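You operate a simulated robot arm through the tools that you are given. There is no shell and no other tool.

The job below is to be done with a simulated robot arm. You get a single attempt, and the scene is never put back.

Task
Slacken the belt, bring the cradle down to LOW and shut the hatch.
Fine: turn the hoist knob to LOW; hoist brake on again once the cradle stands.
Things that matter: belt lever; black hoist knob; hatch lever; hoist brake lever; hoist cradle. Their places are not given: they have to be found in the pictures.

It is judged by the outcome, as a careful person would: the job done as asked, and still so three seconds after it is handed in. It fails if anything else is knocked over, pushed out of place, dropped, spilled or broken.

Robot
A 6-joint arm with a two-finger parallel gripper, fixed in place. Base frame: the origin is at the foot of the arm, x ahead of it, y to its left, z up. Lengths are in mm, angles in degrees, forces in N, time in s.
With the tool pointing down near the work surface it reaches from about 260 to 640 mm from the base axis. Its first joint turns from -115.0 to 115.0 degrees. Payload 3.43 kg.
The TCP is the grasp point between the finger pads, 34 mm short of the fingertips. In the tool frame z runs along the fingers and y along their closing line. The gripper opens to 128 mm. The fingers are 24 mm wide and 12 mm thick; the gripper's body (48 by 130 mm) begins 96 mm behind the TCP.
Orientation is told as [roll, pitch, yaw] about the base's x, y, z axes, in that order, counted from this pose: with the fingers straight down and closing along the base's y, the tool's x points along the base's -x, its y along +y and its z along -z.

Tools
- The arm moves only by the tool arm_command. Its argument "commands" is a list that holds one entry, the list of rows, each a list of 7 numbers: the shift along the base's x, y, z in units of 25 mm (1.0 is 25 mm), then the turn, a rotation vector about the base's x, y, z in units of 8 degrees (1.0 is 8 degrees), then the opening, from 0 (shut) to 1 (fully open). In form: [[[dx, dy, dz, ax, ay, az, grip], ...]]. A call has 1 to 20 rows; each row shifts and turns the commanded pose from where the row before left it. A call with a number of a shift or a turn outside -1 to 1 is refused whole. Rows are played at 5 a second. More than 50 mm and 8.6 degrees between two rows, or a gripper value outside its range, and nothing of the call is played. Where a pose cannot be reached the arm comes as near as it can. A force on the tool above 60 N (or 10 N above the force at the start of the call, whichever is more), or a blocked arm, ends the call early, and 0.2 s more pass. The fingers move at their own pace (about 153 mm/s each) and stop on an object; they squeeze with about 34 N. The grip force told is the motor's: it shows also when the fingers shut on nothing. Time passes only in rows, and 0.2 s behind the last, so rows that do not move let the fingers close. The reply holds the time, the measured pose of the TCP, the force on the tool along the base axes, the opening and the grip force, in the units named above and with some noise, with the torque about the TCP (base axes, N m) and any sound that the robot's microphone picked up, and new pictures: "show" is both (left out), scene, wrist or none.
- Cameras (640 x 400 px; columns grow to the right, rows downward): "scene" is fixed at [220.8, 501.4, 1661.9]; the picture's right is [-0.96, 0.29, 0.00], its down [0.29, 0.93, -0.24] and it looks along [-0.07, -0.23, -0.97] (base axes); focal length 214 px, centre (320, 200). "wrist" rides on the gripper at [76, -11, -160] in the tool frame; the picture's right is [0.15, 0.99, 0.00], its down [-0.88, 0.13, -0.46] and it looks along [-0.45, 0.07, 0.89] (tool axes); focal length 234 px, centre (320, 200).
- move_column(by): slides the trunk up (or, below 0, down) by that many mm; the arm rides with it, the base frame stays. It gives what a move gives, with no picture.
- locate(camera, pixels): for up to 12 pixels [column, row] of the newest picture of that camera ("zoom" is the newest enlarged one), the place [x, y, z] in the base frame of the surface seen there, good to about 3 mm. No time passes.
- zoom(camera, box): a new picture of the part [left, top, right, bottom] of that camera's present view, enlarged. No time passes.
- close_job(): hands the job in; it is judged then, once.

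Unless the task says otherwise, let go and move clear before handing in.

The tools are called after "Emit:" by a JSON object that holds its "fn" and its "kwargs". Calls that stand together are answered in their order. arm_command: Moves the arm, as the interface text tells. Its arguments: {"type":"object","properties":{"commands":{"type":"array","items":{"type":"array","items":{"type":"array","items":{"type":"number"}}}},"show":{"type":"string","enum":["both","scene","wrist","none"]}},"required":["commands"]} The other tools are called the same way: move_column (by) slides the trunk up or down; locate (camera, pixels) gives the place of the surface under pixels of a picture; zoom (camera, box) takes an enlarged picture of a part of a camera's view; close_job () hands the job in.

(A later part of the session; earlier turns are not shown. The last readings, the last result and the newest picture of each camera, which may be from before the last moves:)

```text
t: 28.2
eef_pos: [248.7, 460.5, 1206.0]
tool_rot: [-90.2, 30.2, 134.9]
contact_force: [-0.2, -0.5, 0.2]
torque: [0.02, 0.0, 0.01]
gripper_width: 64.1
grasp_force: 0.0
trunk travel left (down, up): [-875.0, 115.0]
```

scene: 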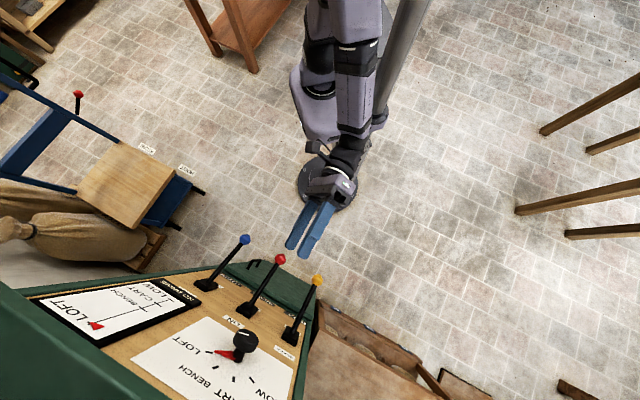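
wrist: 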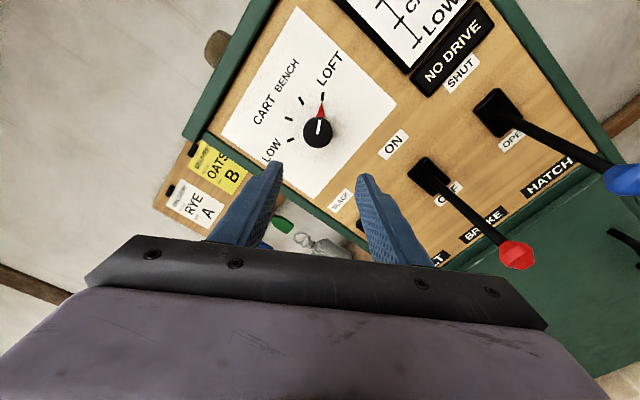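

A full 120° counter-clockwise is available. I'll turn back 112°, leaving a small margin at each end, ready to approach the knob.

Emit:
{"fn": "arm_command", "kwargs": {"commands": [[[0, 0, 0, 0.707, 0.707, 0, 0.5], [0, 0, 0, 0.707, 0.707, 0, 0.5], [0, 0, 0, 0.707, 0.707, 0, 0.5], [0, 0, 0, 0.707, 0.707, 0, 0.5], [0, 0, 0, 0.707, 0.707, 0, 0.5], [0, 0, 0, 0.707, 0.707, 0, 0.5], [0, 0, 0, 0.707, 0.707, 0, 0.5], [0, 0, 0, 0.707, 0.707, 0, 0.5], [0, 0, 0, 0.707, 0.707, 0, 0.5], [0, 0, 0, 0.707, 0.707, 0, 0.5], [0, 0, 0, 0.707, 0.707, 0, 0.5], [0, 0, 0, 0.707, 0.707, 0, 0.5], [0, 0, 0, 0.707, 0.707, 0, 0.5], [0, 0, 0, 0.707, 0.707, 0, 0.5], [0, 0, 0, 0, 0, 0, 0.5]]], "show": "wrist"}}

```text
t: 31.4
eef_pos: [247.4, 459.5, 1207.7]
tool_rot: [-89.7, -82.3, 134.6]
contact_force: [-0.3, -0.9, 0.2]
torque: [-0.01, -0.06, 0.01]
gripper_width: 64.1
grasp_force: 0.1
trunk travel left (down, up): [-875.0, 115.0]
```

wrist: 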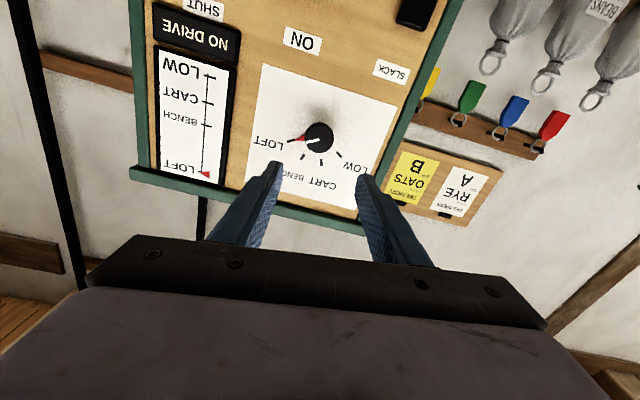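

The knob at (319,136.5) is on the tool axis. I'll advance until the fingertips are about 10 mm short of the cap face, then recheck.

Emit:
{"fn": "arm_command", "kwargs": {"commands": [[[0.75, 0.75, 0, 0, 0, 0, 0.5], [0.75, 0.75, 0, 0, 0, 0, 0.5], [0.75, 0.75, 0, 0, 0, 0, 0.5], [0.75, 0.75, 0, 0, 0, 0, 0.5], [0.75, 0.75, 0, 0, 0, 0, 0.5], [0.7, 0.7, 0, 0, 0, 0, 0.5], [0, 0, 0, 0, 0, 0, 0.5]]]}}

```text
t: 33.0
eef_pos: [357.5, 571.7, 1207.0]
tool_rot: [-89.9, -82.0, 134.8]
contact_force: [0.0, 0.1, 0.7]
torque: [0.02, 0.02, -0.02]
gripper_width: 63.9
grasp_force: 0.2
trunk travel left (down, up): [-875.0, 115.0]
```

scene: 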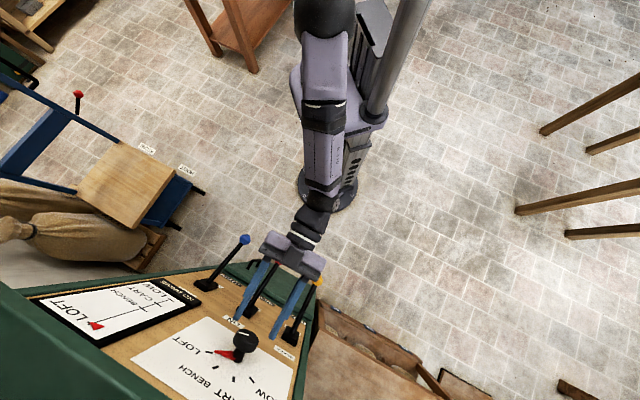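
wrist: 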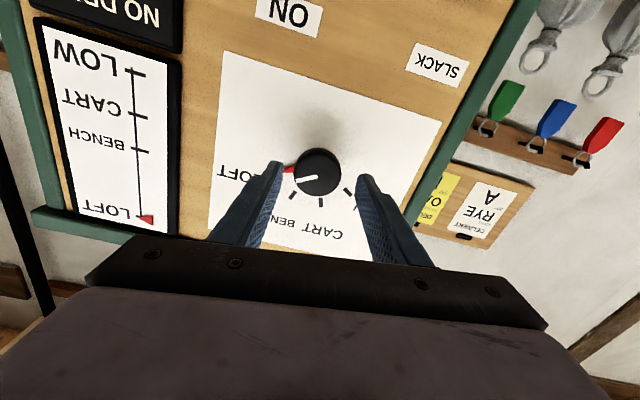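

The knob at (318,173) is within about 1 mm of the tool axis. I'll advance 33 mm more so the pads straddle the cap, with the fingertips still about 20 mm short of the panel, then close.

Emit:
{"fn": "arm_command", "kwargs": {"commands": [[[0.467, 0.467, 0, 0, 0, 0, 0.5], [0.467, 0.467, 0, 0, 0, 0, 0.5], [0, 0, 0, 0, 0, 0, 0.5]]]}}

Emit:
{"fn": "arm_command", "kwargs": {"commands": [[[0, 0, 0, 0, 0, 0, 0.25], [0, 0, 0, 0, 0, 0, 0.15], [0, 0, 0, 0, 0, 0, 0.15], [0, 0, 0, 0, 0, 0, 0.15]]]}}

```text
t: 33.8
eef_pos: [381.4, 595.3, 1207.7]
tool_rot: [-89.8, -82.2, 134.9]
contact_force: [-0.9, 0.0, -0.9]
torque: [-0.02, 0.04, 0.0]
gripper_width: 63.8
grasp_force: 0.0
trunk travel left (down, up): [-875.0, 115.0]
```

scene: 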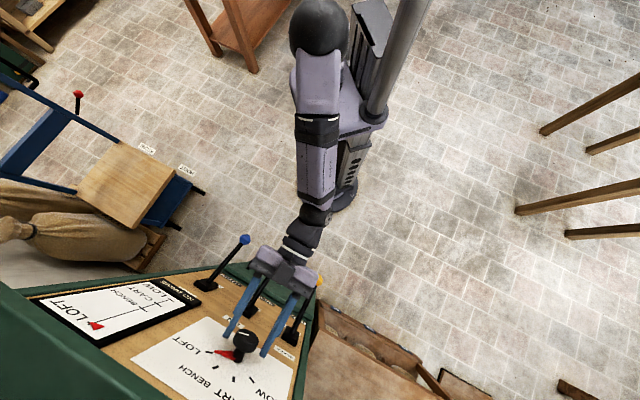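
wrist: 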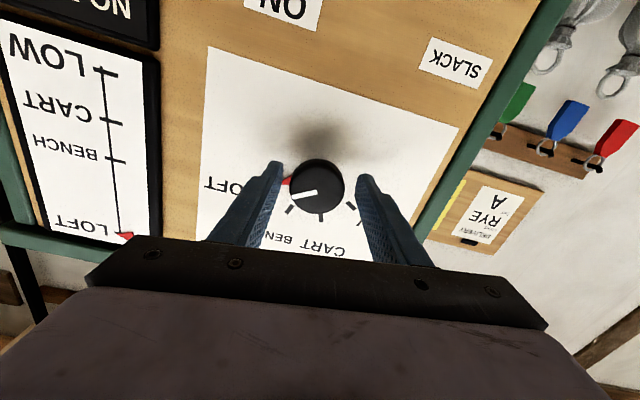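

```text
t: 34.8
eef_pos: [384.1, 592.7, 1206.7]
tool_rot: [-89.9, -82.1, 134.8]
contact_force: [5.3, -2.9, 1.6]
torque: [0.11, -0.06, -0.5]
gripper_width: 45.6
grasp_force: 44.7
trunk travel left (down, up): [-875.0, 115.0]
```

scene: 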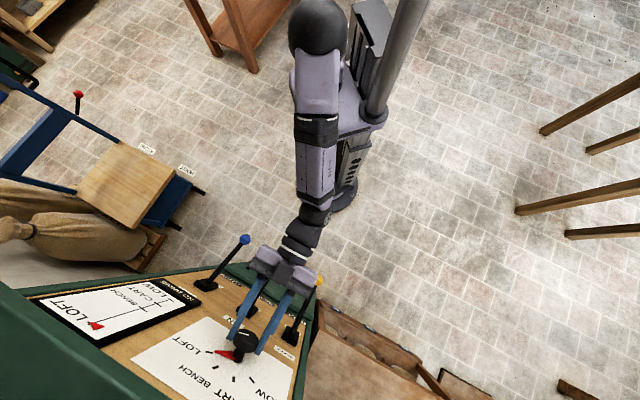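
wrist: 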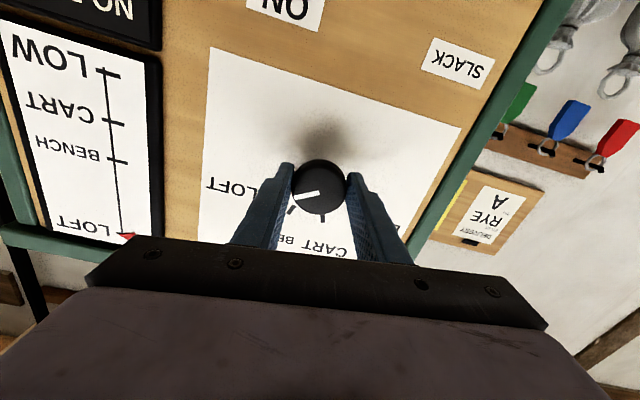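

The knob is held at 45.6 mm, and the marker is still at LOFT. I'll ease off the slight sideways load and turn counter-clockwise for the first half of the stroke.

Emit:
{"fn": "arm_command", "kwargs": {"commands": [[[0.08, -0.08, 0, 0, 0, 0, 0.15], [0, 0, 0, -0.486, -0.486, 0, 0.15], [0, 0, 0, -0.486, -0.486, 0, 0.15], [0, 0, 0, -0.486, -0.486, 0, 0.15], [0, 0, 0, -0.486, -0.486, 0, 0.15], [0, 0, 0, -0.486, -0.486, 0, 0.15], [0, 0, 0, -0.486, -0.486, 0, 0.15]]]}}

```text
t: 36.4
eef_pos: [383.4, 593.5, 1207.8]
tool_rot: [-90.3, -48.9, 135.0]
contact_force: [3.5, 0.7, 7.8]
torque: [-0.3, 0.34, 0.11]
gripper_width: 45.1
grasp_force: 44.8
trunk travel left (down, up): [-875.0, 115.0]
```

scene: 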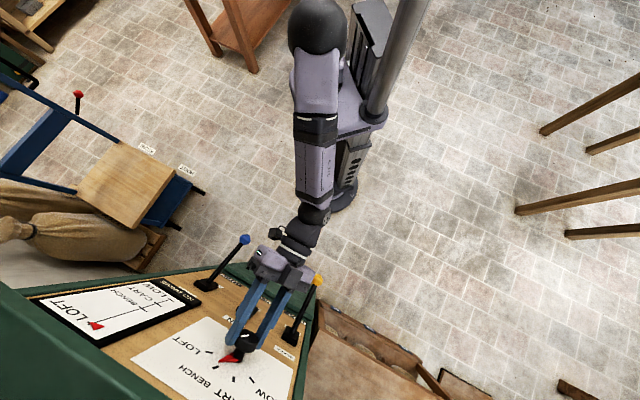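
wrist: 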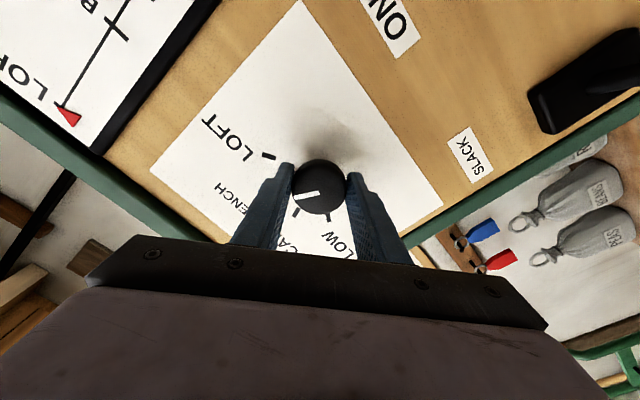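

The pointer has left LOFT and the knob turns with the gripper without slipping. I'll continue the remaining 77° to LOW.

Emit:
{"fn": "arm_command", "kwargs": {"commands": [[[0, 0, 0, -0.486, -0.486, 0, 0.15], [0, 0, 0, -0.486, -0.486, 0, 0.15], [0, 0, 0, -0.486, -0.486, 0, 0.15], [0, 0, 0, -0.486, -0.486, 0, 0.15], [0, 0, 0, -0.486, -0.486, 0, 0.15], [0, 0, 0, -0.486, -0.486, 0, 0.15], [0, 0, 0, -0.486, -0.486, 0, 0.15], [0, 0, 0, -0.486, -0.486, 0, 0.15], [0, 0, 0, -0.486, -0.486, 0, 0.15], [0, 0, 0, -0.486, -0.486, 0, 0.15], [0, 0, 0, -0.486, -0.486, 0, 0.15], [0, 0, 0, -0.486, -0.486, 0, 0.15]]]}}

```text
t: 39.0
eef_pos: [386.9, 591.5, 1210.7]
tool_rot: [-90.7, 16.9, 134.6]
contact_force: [10.1, 2.4, 19.3]
torque: [0.26, -0.18, 0.23]
gripper_width: 45.3
grasp_force: 44.9
trunk travel left (down, up): [-875.0, 115.0]
```

scene: 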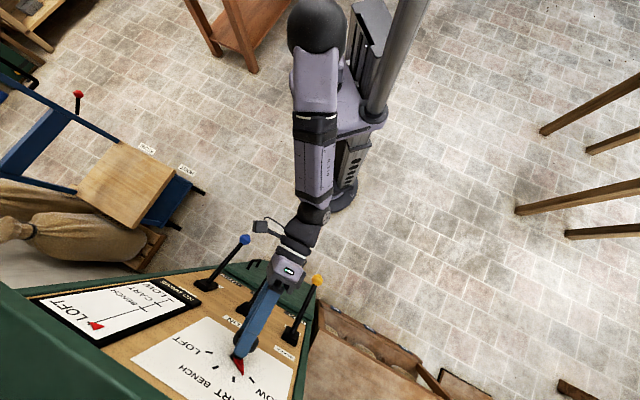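
wrist: 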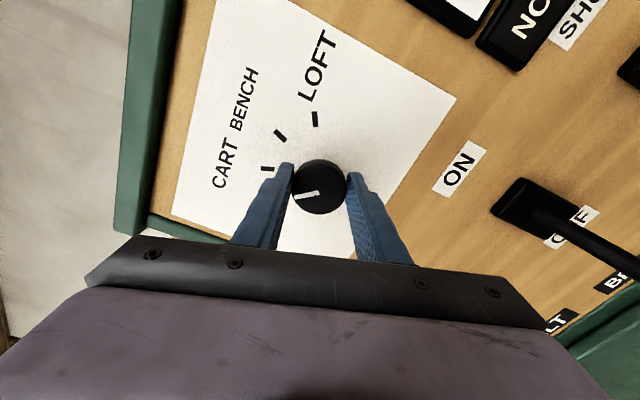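

The wrist has turned about 99° and the force is up to 19 N, while the indicator still looks to be at LOFT. I'll zoom in on the pointer and the marker before going on.

Emit:
{"fn": "zoom", "kwargs": {"camera": "scene", "box": [180, 320, 310, 400]}}

Emit:
{"fn": "zoom", "kwargs": {"camera": "scene", "box": [20, 270, 210, 350]}}

Emit:
{"fn": "zoom", "kwargs": {"camera": "wrist", "box": [200, 80, 400, 240]}}

```text
4.92 times, centred on (245, 360) of scene
```

zoom: 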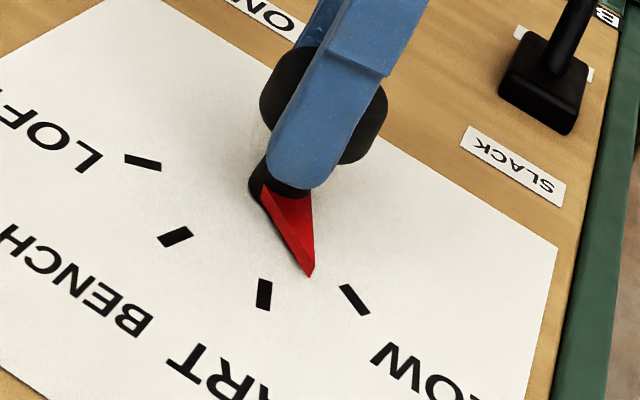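

```text
3.37 times, centred on (115, 310) of scene
```

zoom: 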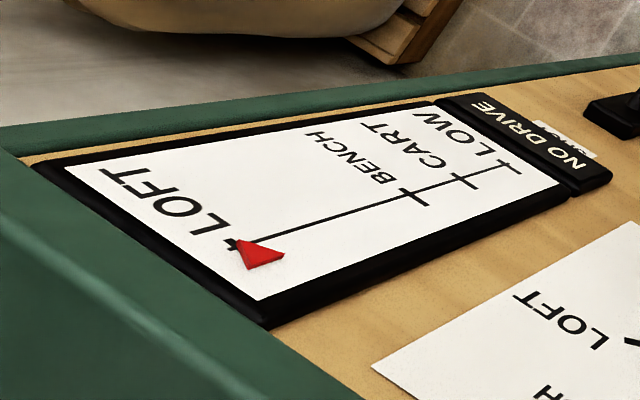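

```text
2.50 times, centred on (300, 160) of wrist
```

zoom: 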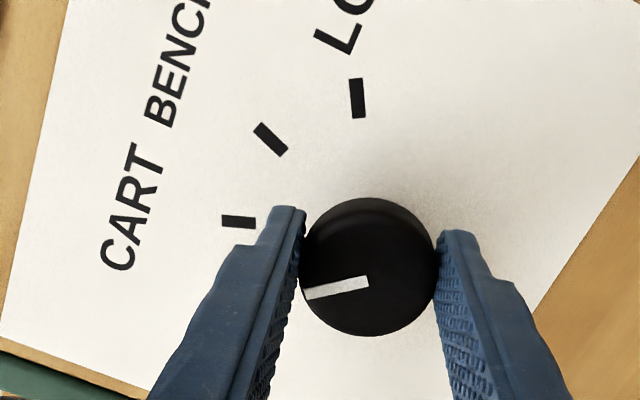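

The pointer is midway between CART and LOW, about 17° short, with a few degrees of slip in the grip. The lamp is dark and the marker is near LOFT. I'll relieve the offset load and turn the last bit.

Emit:
{"fn": "arm_command", "kwargs": {"commands": [[[0.11, -0.11, 0.14, 0, 0, 0, 0.1], [0, 0, 0, -0.486, -0.486, 0, 0.1], [0, 0, 0, -0.486, -0.486, 0, 0.1], [0, 0, 0, -0.486, -0.486, 0, 0.1], [0, 0, 0, 0, 0, 0, 0.1]]]}}

Emit:
{"fn": "zoom", "kwargs": {"camera": "scene", "box": [180, 320, 310, 400]}}

Emit:
{"fn": "zoom", "kwargs": {"camera": "scene", "box": [20, 270, 210, 350]}}

```text
t: 40.2
eef_pos: [384.8, 591.2, 1212.5]
tool_rot: [-90.7, 33.6, 134.7]
contact_force: [-1.3, 9.0, 17.6]
torque: [0.23, -0.2, 0.74]
gripper_width: 45.4
grasp_force: 44.2
trunk travel left (down, up): [-875.0, 115.0]
```

scene: 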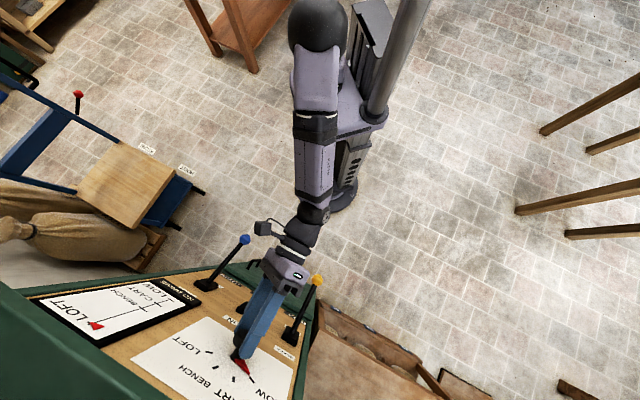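
wrist: 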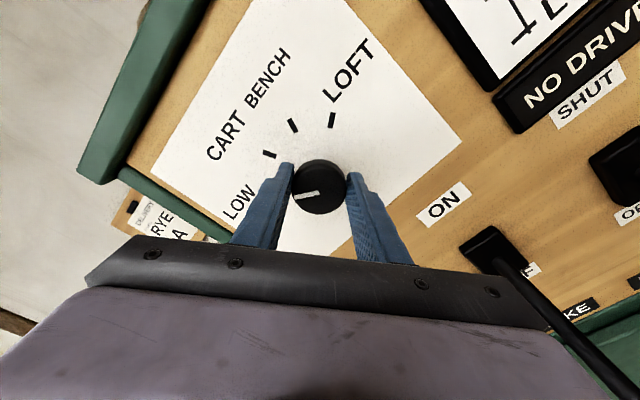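

```text
4.92 times, centred on (245, 360) of scene
```

zoom: 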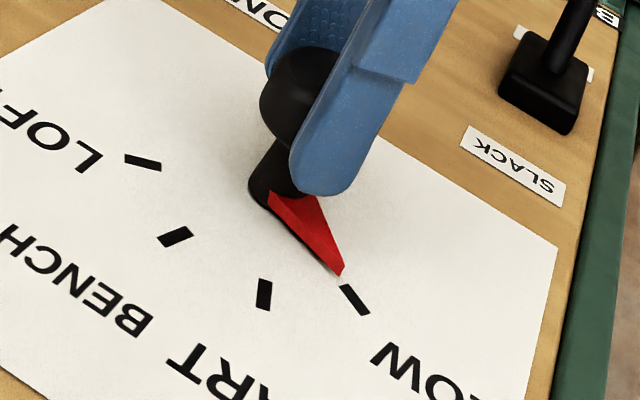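

```text
3.37 times, centred on (115, 310) of scene
```

zoom: 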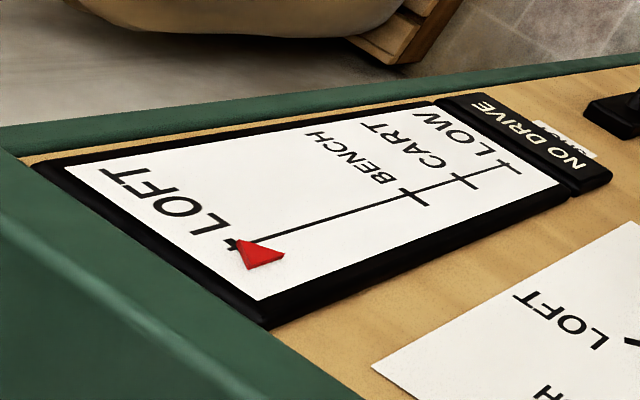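

The pointer tip is just short of the LOW mark, by roughly 5°, and the marker is still at LOFT. I'll turn one more small step and wait a moment for the drive.

Emit:
{"fn": "arm_command", "kwargs": {"commands": [[[0, 0, 0, -0.486, -0.486, 0, 0.1], [0, 0, 0, 0, 0, 0, 0.1], [0, 0, 0, 0, 0, 0, 0.1], [0, 0, 0, 0, 0, 0, 0.1], [0, 0, 0, 0, 0, 0, 0.1]]]}}

Emit:
{"fn": "zoom", "kwargs": {"camera": "scene", "box": [180, 320, 310, 400]}}

Emit:
{"fn": "zoom", "kwargs": {"camera": "scene", "box": [20, 270, 210, 350]}}

```text
t: 41.4
eef_pos: [384.9, 592.6, 1212.4]
tool_rot: [-90.8, 38.9, 134.6]
contact_force: [-2.3, 10.4, 18.5]
torque: [0.45, -0.25, 0.26]
gripper_width: 45.2
grasp_force: 44.5
trunk travel left (down, up): [-875.0, 115.0]
```

scene: 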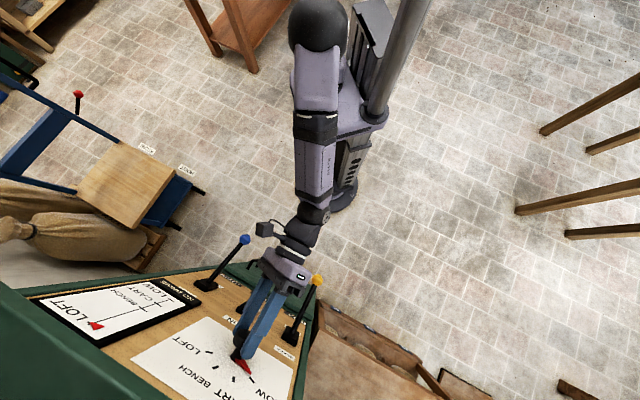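
wrist: 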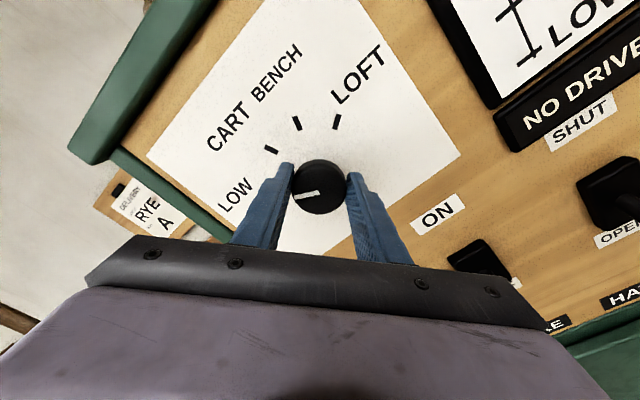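

```text
4.92 times, centred on (245, 360) of scene
```

zoom: 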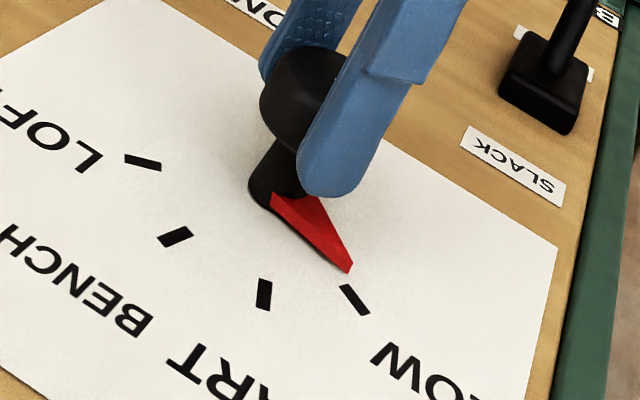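

```text
3.37 times, centred on (115, 310) of scene
```

zoom: 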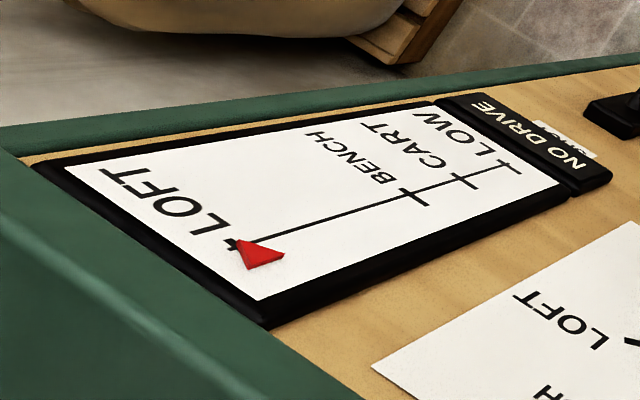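

The pointer tip is now beside the LOW mark but the marker hasn't moved. I'll measure the pointer's actual angle against the mark.

Emit:
{"fn": "locate", "kwargs": {"camera": "scene", "pixels": [[250, 373], [252, 380], [246, 367], [234, 379]]}}

Emit:
{"fn": "zoom", "kwargs": {"camera": "scene", "box": [225, 345, 275, 390]}}

```text
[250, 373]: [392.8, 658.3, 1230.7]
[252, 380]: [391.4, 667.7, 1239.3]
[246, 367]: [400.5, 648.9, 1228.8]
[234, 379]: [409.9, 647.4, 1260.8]
```

```text
8.89 times, centred on (250, 368) of scene
```

zoom: 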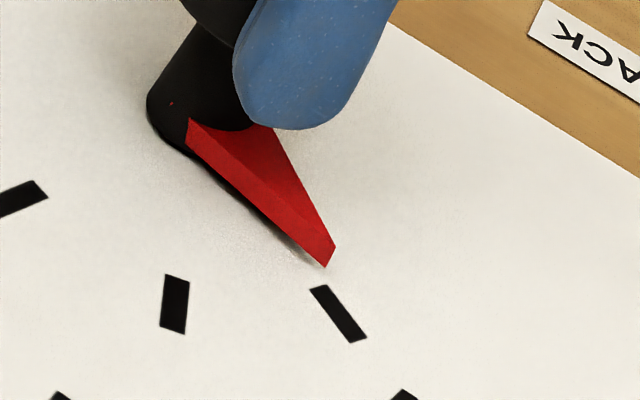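

The pointer measures about 147° against the LOW mark at 144–145°, so it is on LOW within error. I'll open the fingers, let it settle and watch the marker.

Emit:
{"fn": "arm_command", "kwargs": {"commands": [[[0, 0, 0, 0, 0, 0, 0.5], [0, 0, 0, 0, 0, 0, 0.5], [0, 0, 0, 0, 0, 0, 0.5], [-0.6, -0.6, 0, 0, 0, 0, 0.5], [-0.6, -0.6, 0, 0, 0, 0, 0.5], [-0.6, -0.6, 0, 0, 0, 0, 0.5], [0, 0, 0, 0, 0, 0, 0.5], [0, 0, 0, 0, 0, 0, 0.5], [0, 0, 0, 0, 0, 0, 0.5]]]}}

Emit:
{"fn": "zoom", "kwargs": {"camera": "scene", "box": [180, 310, 310, 400]}}

Emit:
{"fn": "zoom", "kwargs": {"camera": "scene", "box": [20, 270, 210, 350]}}

```text
t: 43.4
eef_pos: [341.5, 545.7, 1209.2]
tool_rot: [-90.1, 39.1, 134.9]
contact_force: [0.7, 0.4, -0.1]
torque: [-0.03, 0.02, -0.03]
gripper_width: 64.1
grasp_force: 0.1
trunk travel left (down, up): [-875.0, 115.0]
```

scene: 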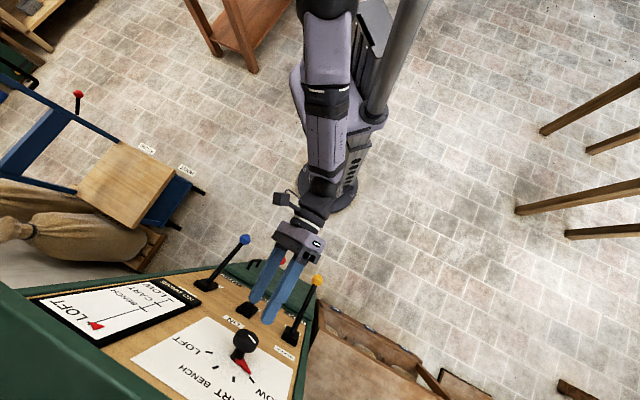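
wrist: 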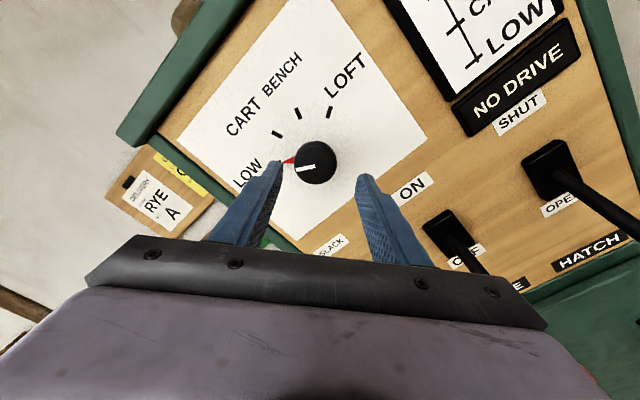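

```text
4.44 times, centred on (245, 355) of scene
```

zoom: 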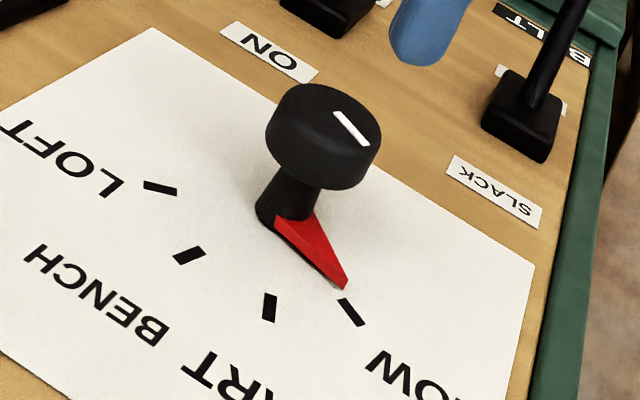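

```text
3.37 times, centred on (115, 310) of scene
```

zoom: 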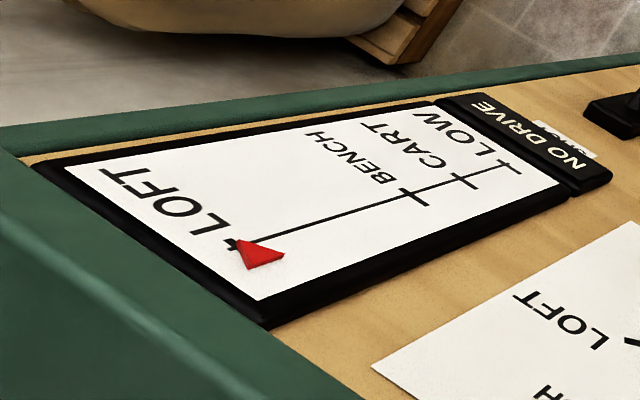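

The pointer stands cleanly on LOW but the marker is still at LOFT. I'll back off and turn the wrist back, which also gives the hoist about 3 more seconds to respond.

Emit:
{"fn": "arm_command", "kwargs": {"commands": [[[-0.7, -0.7, 0, 0, 0, 0, 0.5], [-0.7, -0.7, 0, 0, 0, 0, 0.5], [-0.7, -0.7, 0, 0, 0, 0, 0.5], [-0.5, -0.5, 0, 0.707, 0.707, 0, 0.5], [0, 0, 0, 0.707, 0.707, 0, 0.5], [0, 0, 0, 0.707, 0.707, 0, 0.5], [0, 0, 0, 0.707, 0.707, 0, 0.5], [0, 0, 0, 0.707, 0.707, 0, 0.5], [0, 0, 0, 0.707, 0.707, 0, 0.5], [0, 0, 0, 0.707, 0.707, 0, 0.5], [0, 0, 0, 0.707, 0.707, 0, 0.5], [0, 0, 0, 0.707, 0.707, 0, 0.5], [0, 0, 0, 0.707, 0.707, 0, 0.5], [0, 0, 0, 0.707, 0.707, 0, 0.5], [0, 0, 0, 0.707, 0.707, 0, 0.5], [0, 0, 0, 0.707, 0.707, 0, 0.5], [0, 0, 0, 0.707, 0.707, 0, 0.5], [0, 0, 0, 0.707, 0.707, 0, 0.5], [0, 0, 0, 0, 0, 0, 0.5]]]}}

Emit:
{"fn": "zoom", "kwargs": {"camera": "scene", "box": [20, 220, 340, 400]}}

Emit:
{"fn": "zoom", "kwargs": {"camera": "wrist", "box": [120, 0, 420, 220]}}

```text
t: 47.4
eef_pos: [275.6, 481.6, 1208.3]
tool_rot: [-89.8, -81.2, 134.7]
contact_force: [-0.1, 0.1, -0.1]
torque: [0.04, 0.04, 0.0]
gripper_width: 64.0
grasp_force: 0.1
trunk travel left (down, up): [-875.0, 115.0]
```

scene: 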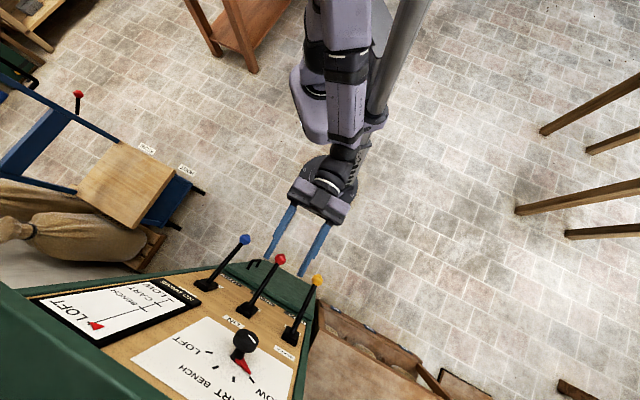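
wrist: 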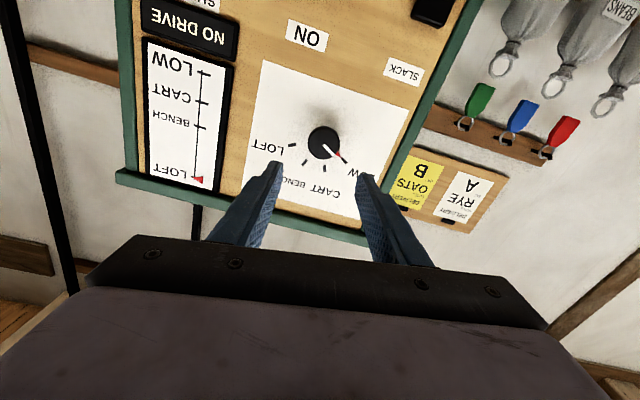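

```text
2.00 times, centred on (180, 310) of scene
```

zoom: 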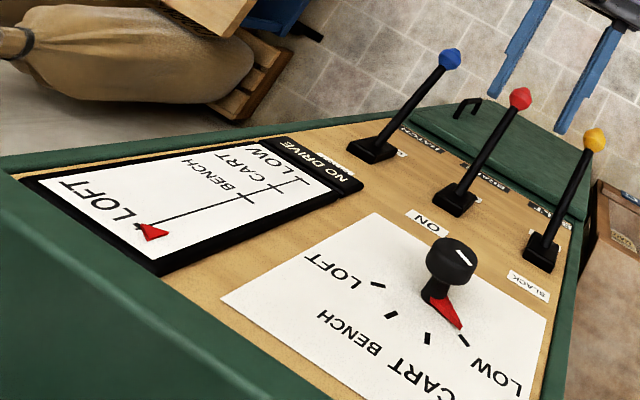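

```text
1.82 times, centred on (270, 110) of wrist
```

zoom: 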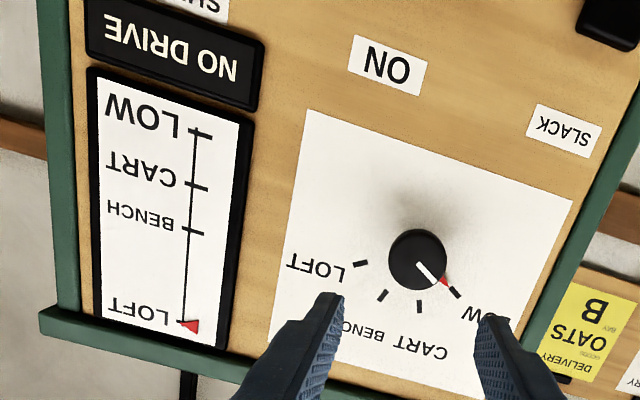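

Knob is on LOW, belt on TIGHT and brake lever down, but the marker hasn't moved at all. I'll compare the red lever's angle with its neighbours, to make sure the brake is fully OFF, and look closely at the lamp.

Emit:
{"fn": "locate", "kwargs": {"camera": "scene", "pixels": [[245, 239], [279, 258], [317, 280], [245, 245], [280, 264], [318, 286], [96, 325]]}}

Emit:
{"fn": "zoom", "kwargs": {"camera": "scene", "box": [190, 225, 330, 325]}}

Emit:
{"fn": "zoom", "kwargs": {"camera": "scene", "box": [130, 265, 220, 315]}}

Emit:
{"fn": "zoom", "kwargs": {"camera": "scene", "box": [0, 60, 220, 280]}}

```text
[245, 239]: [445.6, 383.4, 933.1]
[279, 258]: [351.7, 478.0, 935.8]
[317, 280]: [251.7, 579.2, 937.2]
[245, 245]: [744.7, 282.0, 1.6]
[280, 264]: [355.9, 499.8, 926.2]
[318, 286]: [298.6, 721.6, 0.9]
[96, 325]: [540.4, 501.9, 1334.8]
```

```text
4.00 times, centred on (260, 275) of scene
```

zoom: 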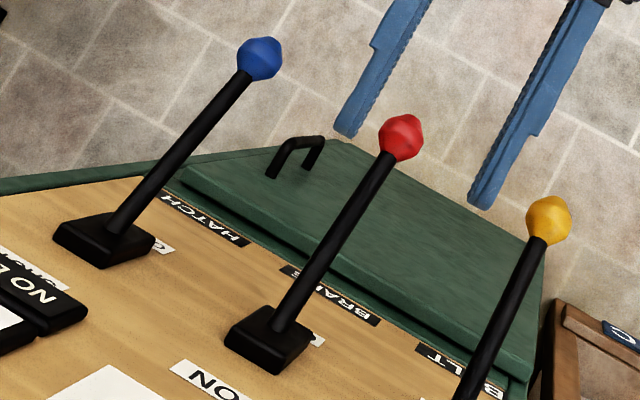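

```text
7.11 times, centred on (175, 290) of scene
```

zoom: 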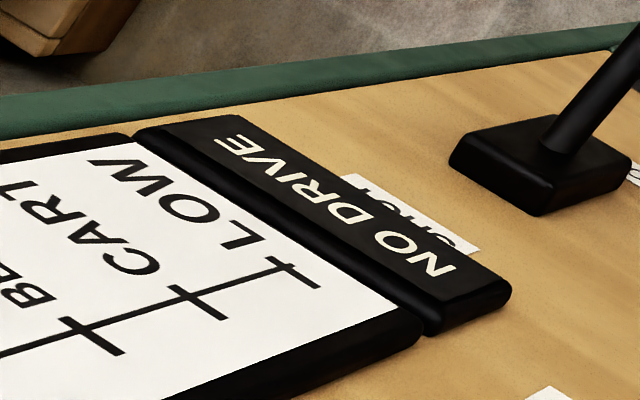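

```text
1.82 times, centred on (110, 170) of scene
```

zoom: 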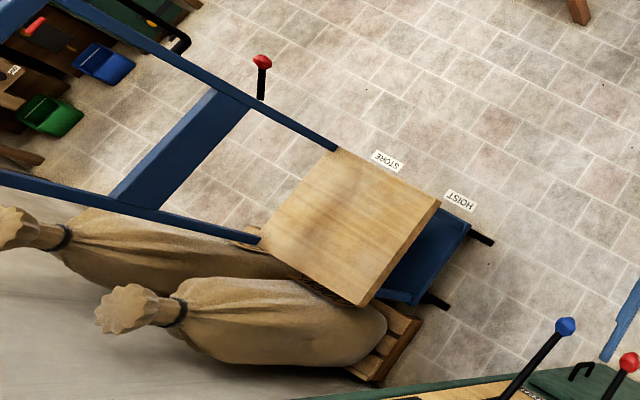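

The brake ball's height (936) matches the blue (933) and yellow (937), so the brake is fully OFF. The black vertical pole left of the panel, near (50,150) in the wrist view, might be the hoist mast, so I'll find out where the cradle really is.

Emit:
{"fn": "locate", "kwargs": {"camera": "wrist", "pixels": [[10, 60], [40, 150], [70, 240], [195, 225], [60, 60], [30, 250], [15, 190], [550, 270]]}}

Emit:
{"fn": "zoom", "kwargs": {"camera": "wrist", "box": [0, 0, 240, 300]}}

```text
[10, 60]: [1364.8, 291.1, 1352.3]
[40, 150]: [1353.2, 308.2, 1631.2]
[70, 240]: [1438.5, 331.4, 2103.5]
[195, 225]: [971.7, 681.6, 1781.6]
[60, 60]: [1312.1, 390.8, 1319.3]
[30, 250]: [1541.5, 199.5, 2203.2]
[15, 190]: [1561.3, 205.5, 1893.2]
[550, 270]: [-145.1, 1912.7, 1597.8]
```

```text
1.33 times, centred on (120, 150) of wrist
```

zoom: 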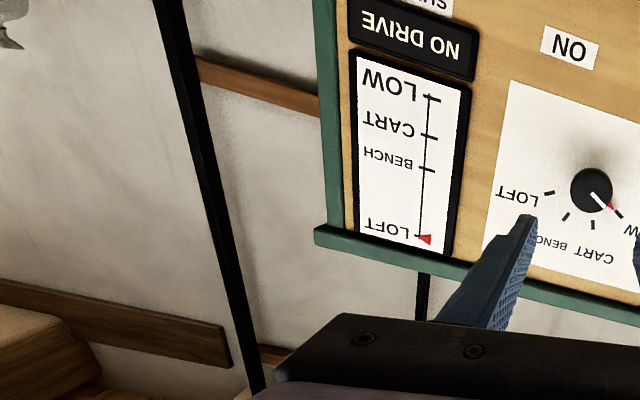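

The two black posts at about (1360, 300) and (972, 682) look like hoist rails running up past the panel, so the cradle and hatch would be overhead. I'll swing the gripper away at this height, clear of the lowered levers, and look up toward them.

Emit:
{"fn": "arm_command", "kwargs": {"commands": [[[0.68, -0.93, 0, 0, 0, -0.42, 0.5], [0.68, -0.93, 0, 0, 0, -0.42, 0.5], [0.68, -0.93, 0, 0, 0, -0.42, 0.5], [0.68, -0.93, 0, 0, 0, -0.42, 0.5], [0.68, -0.93, 0, 0, 0, -0.42, 0.5], [0.68, -0.93, 0, 0, 0, -0.42, 0.5], [0.68, -0.93, 0, 0, 0, -0.42, 0.5], [0.68, -0.93, 0, 0, 0, -0.42, 0.5], [0.68, -0.93, 0, 0, 0, -0.42, 0.5], [0.68, -0.93, 0, 0, 0, -0.42, 0.5], [0.68, -0.93, 0, 0, 0, -0.42, 0.5]]]}}

```text
t: 49.8
eef_pos: [462.8, 225.4, 1210.0]
tool_rot: [-89.5, -81.1, 97.5]
contact_force: [0.4, -0.1, -0.7]
torque: [-0.03, 0.01, 0.01]
gripper_width: 64.0
grasp_force: 0.1
trunk travel left (down, up): [-875.0, 115.0]
```

scene: 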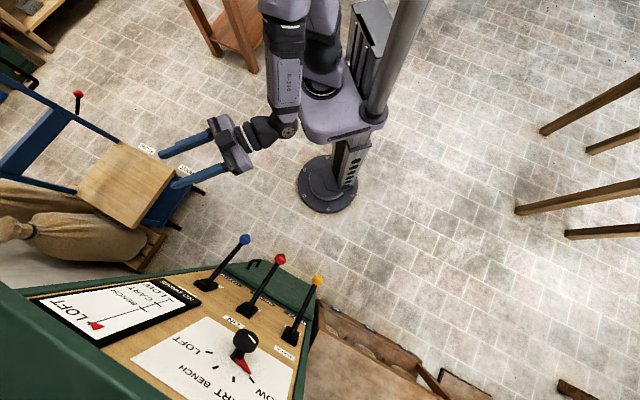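
wrist: 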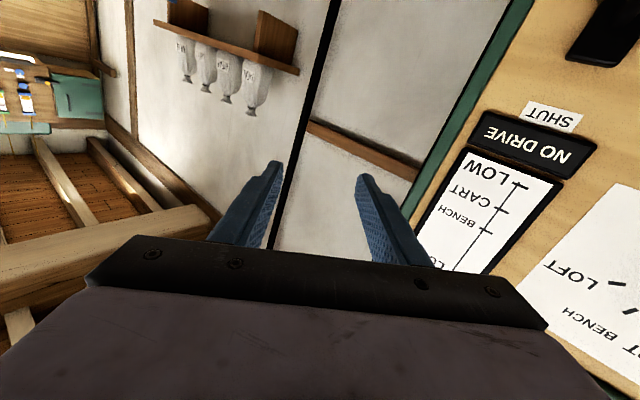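

The marker is still at LOFT. I'll tilt the tool upward to see the ceiling, hatch and cradle.

Emit:
{"fn": "arm_command", "kwargs": {"commands": [[[0, 0, 0.4, 0.12, -0.98, 0, 0.5], [0, 0, 0.4, 0.12, -0.98, 0, 0.5], [0, 0, 0.4, 0.12, -0.98, 0, 0.5], [0, 0, 0.4, 0.12, -0.98, 0, 0.5]]]}}

```text
t: 50.8
eef_pos: [466.1, 226.8, 1251.0]
tool_rot: [-165.0, -57.3, 170.4]
contact_force: [-0.4, 0.3, 0.1]
torque: [0.01, -0.02, 0.03]
gripper_width: 64.0
grasp_force: 0.1
trunk travel left (down, up): [-875.0, 115.0]
```

scene: 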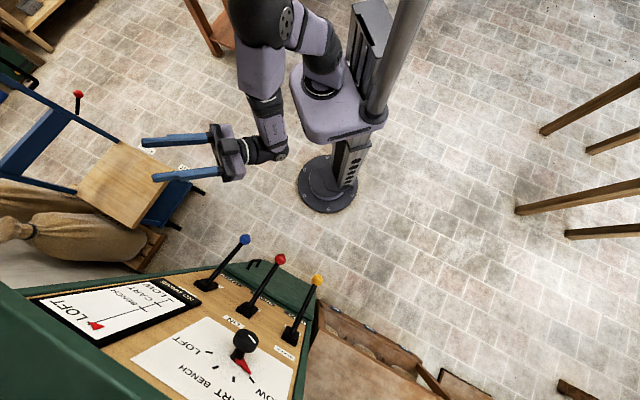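
wrist: 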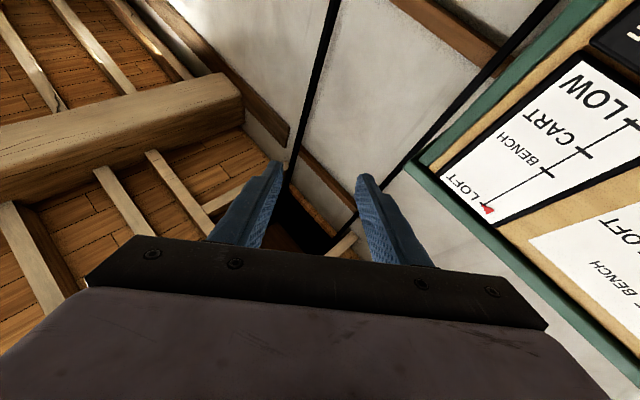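

The two rails run up into a dark square opening in the ceiling at about (305,230), so the hatch is open and the cradle is above it. I'll zoom in for detail.

Emit:
{"fn": "zoom", "kwargs": {"camera": "wrist", "box": [220, 140, 420, 270]}}

Emit:
{"fn": "locate", "kwargs": {"camera": "wrist", "pixels": [[300, 225], [315, 240], [320, 190], [345, 245], [488, 210], [290, 180], [310, 215], [255, 150]]}}

```text
3.08 times, centred on (320, 205) of wrist
```

zoom: 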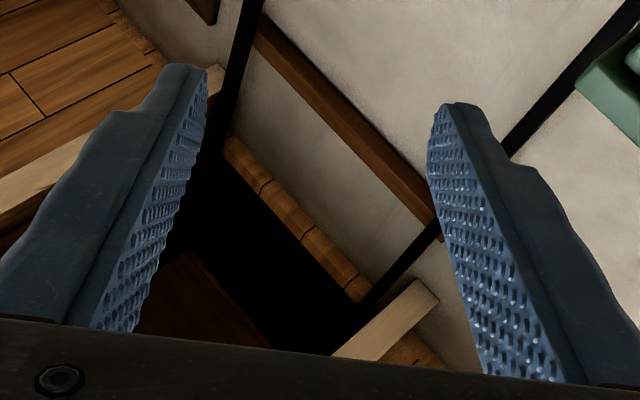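

```text
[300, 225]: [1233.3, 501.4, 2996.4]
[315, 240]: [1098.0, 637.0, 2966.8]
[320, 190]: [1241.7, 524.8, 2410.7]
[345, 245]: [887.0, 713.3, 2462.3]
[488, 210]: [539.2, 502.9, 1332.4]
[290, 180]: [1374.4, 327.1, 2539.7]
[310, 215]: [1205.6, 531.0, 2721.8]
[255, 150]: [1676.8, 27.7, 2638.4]
```

The opening is clear and the rails run up through it, but the cradle isn't coming down even though the lamp is dark. Before changing anything else I'll go back to the panel and check that the knob pointer is exactly on LOW.

Emit:
{"fn": "arm_command", "kwargs": {"commands": [[[0, 0, -0.4, -0.12, 0.98, 0, 0.5], [0, 0, -0.4, -0.12, 0.98, 0, 0.5], [0, 0, -0.4, -0.12, 0.98, 0, 0.5], [0, 0, -0.4, -0.12, 0.98, 0, 0.5], [-0.68, 0.93, 0, 0, 0, 0.42, 0.5], [-0.68, 0.93, 0, 0, 0, 0.42, 0.5], [-0.68, 0.93, 0, 0, 0, 0.42, 0.5], [-0.68, 0.93, 0, 0, 0, 0.42, 0.5], [-0.68, 0.93, 0, 0, 0, 0.42, 0.5], [-0.68, 0.93, 0, 0, 0, 0.42, 0.5], [-0.68, 0.93, 0, 0, 0, 0.42, 0.5], [-0.68, 0.93, 0, 0, 0, 0.42, 0.5], [-0.68, 0.93, 0, 0, 0, 0.42, 0.5], [-0.68, 0.93, 0, 0, 0, 0.42, 0.5], [-0.68, 0.93, 0, 0, 0, 0.42, 0.5], [0, 0, 0, 0, 0, 0, 0.5]]]}}

Emit:
{"fn": "zoom", "kwargs": {"camera": "wrist", "box": [250, 85, 390, 195]}}

Emit:
{"fn": "zoom", "kwargs": {"camera": "scene", "box": [205, 335, 275, 390]}}

```text
t: 54.2
eef_pos: [278.3, 482.0, 1208.7]
tool_rot: [-89.7, -81.1, 134.7]
contact_force: [0.1, 0.1, 0.3]
torque: [-0.02, -0.01, -0.03]
gripper_width: 64.0
grasp_force: 0.1
trunk travel left (down, up): [-875.0, 115.0]
```

scene: 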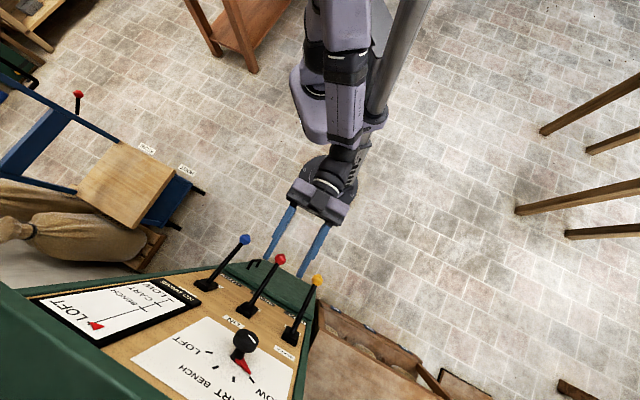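
wrist: 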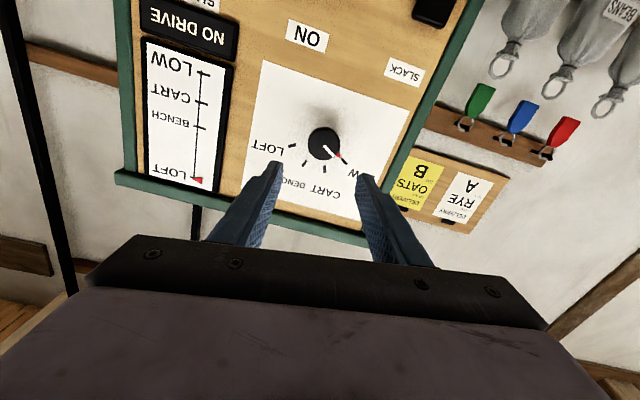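

```text
3.64 times, centred on (320, 140) of wrist
```

zoom: 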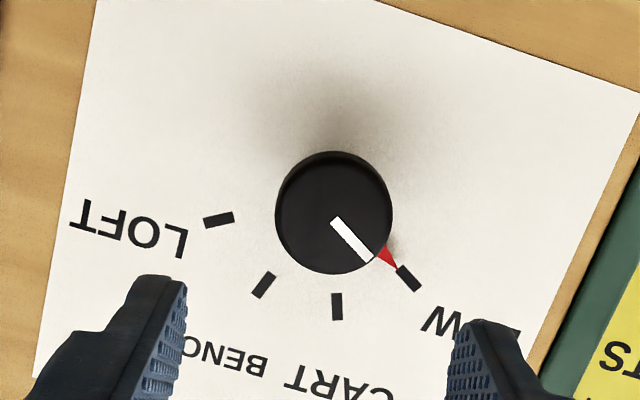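

```text
7.27 times, centred on (240, 362) of scene
```

zoom: 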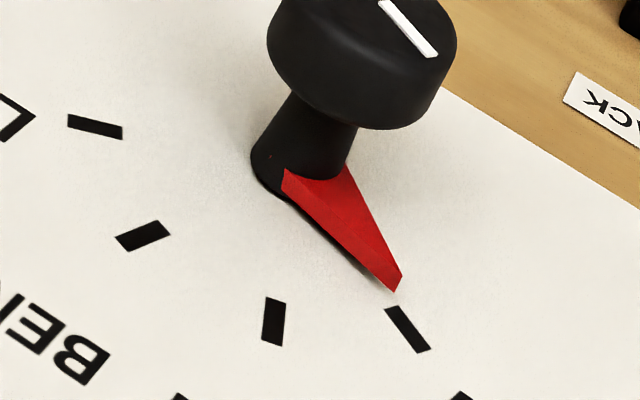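

The white line and the LOW mark are both at 46° in this view, so the knob is exactly on LOW. With the belt tight and the brake off nothing moves, so I'll go the safe way: put the brake ON first, then test what else the hoist wants. I'll go back down to the red ball.

Emit:
{"fn": "arm_command", "kwargs": {"commands": [[[0.13, -0.9, 0, 0.236, 0.236, 0, 0.55], [0.13, -0.9, 0, 0.236, 0.236, 0, 0.55], [0.13, -0.9, 0, 0.236, 0.236, 0, 0.55], [0, 0, 0, 0, 0, 0, 0.55]]], "show": "none"}}

Emit:
{"fn": "move_column", "kwargs": {"by": -290}}

Emit:
{"fn": "arm_command", "kwargs": {"commands": [[[0, 0, 0, 0, 0, 0, 0.55]]]}}

```text
t: 55.2
eef_pos: [287.8, 415.6, 1208.8]
tool_rot: [-85.6, -89.1, 130.5]
contact_force: [-0.2, 0.2, -0.6]
torque: [0.0, 0.01, 0.0]
gripper_width: 70.2
grasp_force: 0.0
trunk travel left (down, up): [-875.0, 115.0]
```

```text
t: 58.1
eef_pos: [287.5, 415.7, 919.2]
tool_rot: [-86.5, -89.1, 131.6]
contact_force: [-0.5, -1.2, 0.2]
torque: [-0.02, 0.0, 0.02]
gripper_width: 70.5
grasp_force: 0.1
trunk travel left (down, up): [-585.0, 405.0]
```

```text
t: 58.5
eef_pos: [287.6, 413.5, 920.2]
tool_rot: [-86.5, -89.1, 131.3]
contact_force: [0.0, -0.4, 0.1]
torque: [-0.01, -0.01, -0.03]
gripper_width: 70.4
grasp_force: 0.1
trunk travel left (down, up): [-585.0, 405.0]
```

scene: 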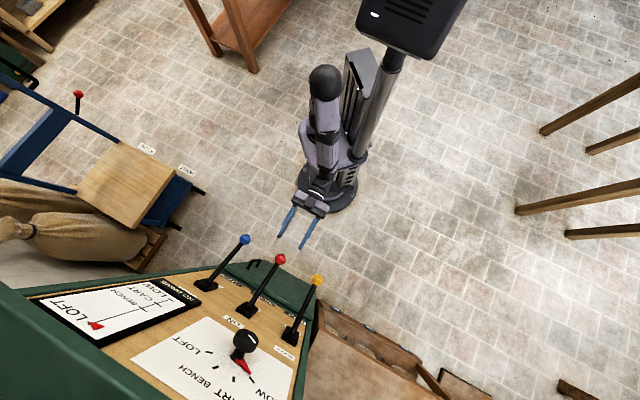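
wrist: 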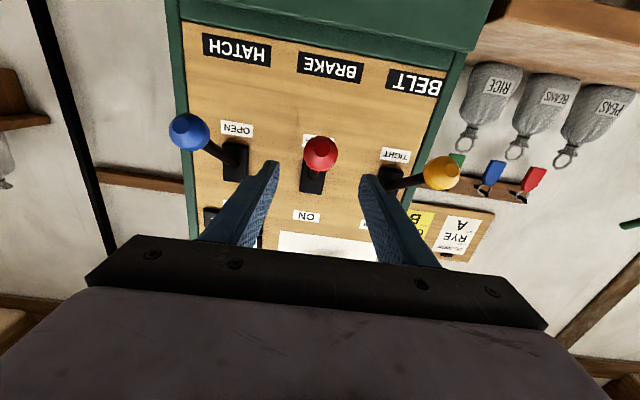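

The marker is still at LOFT. The red ball at (320,153) is nearly on axis, about 4 mm low, so I'll advance with a small drop and grip it.

Emit:
{"fn": "arm_command", "kwargs": {"commands": [[[0.65, 0.66, -0.04, 0, 0, 0, 0.55], [0.65, 0.66, -0.04, 0, 0, 0, 0.55], [0.65, 0.66, -0.04, 0, 0, 0, 0.55], [0.65, 0.66, -0.03, 0, 0, 0, 0.55], [0, 0, 0, 0, 0, 0, 0.55], [0, 0, 0, 0, 0, 0, 0.2], [0, 0, 0, 0, 0, 0, 0.1], [0, 0, 0, 0, 0, 0, 0.1]]]}}

```text
t: 60.3
eef_pos: [353.1, 479.2, 915.9]
tool_rot: [-87.0, -89.3, 131.8]
contact_force: [5.5, -3.9, 1.2]
torque: [0.06, -0.22, -0.25]
gripper_width: 37.4
grasp_force: 45.1
trunk travel left (down, up): [-585.0, 405.0]
```

scene: 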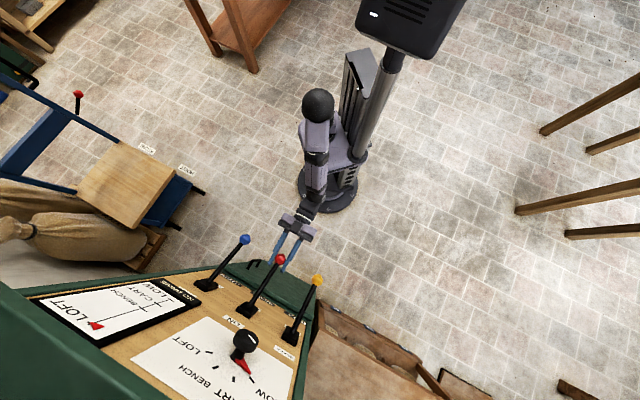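
wrist: 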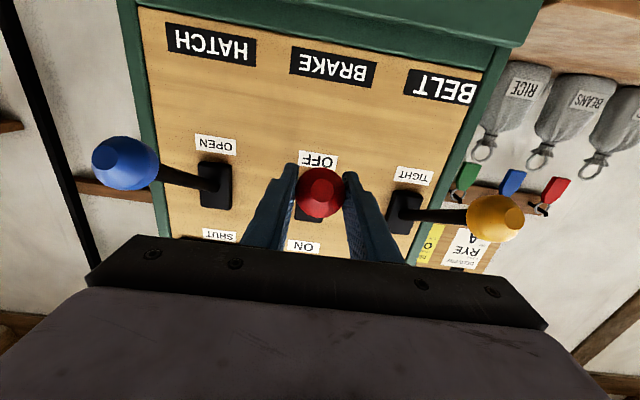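

The ball is gripped at z≈916. I'll take the brake lever back up along the arc to ON.

Emit:
{"fn": "arm_command", "kwargs": {"commands": [[[-0.195, -0.195, 0.5, 0, 0, 0, 0.1], [-0.158, -0.158, 0.524, 0, 0, 0, 0.1], [-0.13, -0.13, 0.54, 0, 0, 0, 0.1], [-0.093, -0.093, 0.556, 0, 0, 0, 0.1], [-0.062, -0.062, 0.62, 0, 0, 0, 0.1], [-0.023, -0.023, 0.628, 0, 0, 0, 0.1], [0.023, 0.023, 0.628, 0, 0, 0, 0.1], [0.062, 0.062, 0.62, 0, 0, 0, 0.1], [0.093, 0.093, 0.556, 0, 0, 0, 0.1], [0.13, 0.13, 0.54, 0, 0, 0, 0.1], [0.158, 0.158, 0.524, 0, 0, 0, 0.1], [0.195, 0.195, 0.5, 0, 0, 0, 0.1], [0.08, 0.08, 0.18, 0, 0, 0, 0.1], [0, 0, 0, 0, 0, 0, 0.1]]]}}

```text
t: 63.3
eef_pos: [353.7, 483.1, 1090.2]
tool_rot: [-86.6, -89.1, 131.6]
contact_force: [0.2, 0.5, -0.5]
torque: [0.02, -0.01, 0.01]
gripper_width: 12.9
grasp_force: 0.0
trunk travel left (down, up): [-585.0, 405.0]
```

scene: 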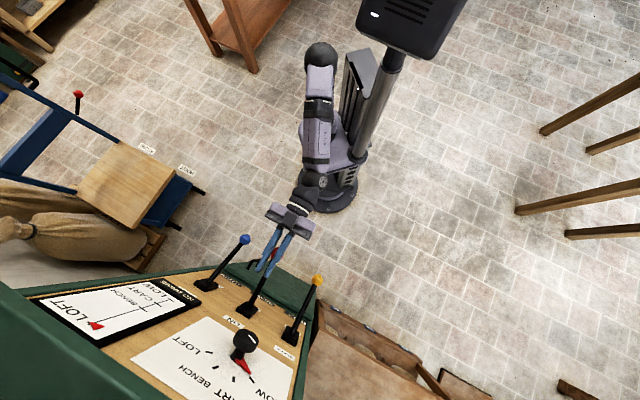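
wrist: 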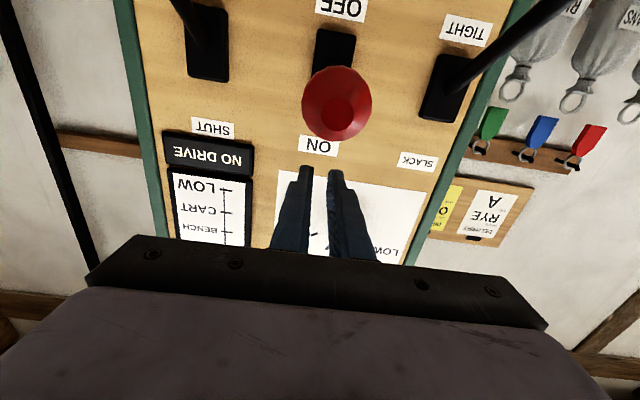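

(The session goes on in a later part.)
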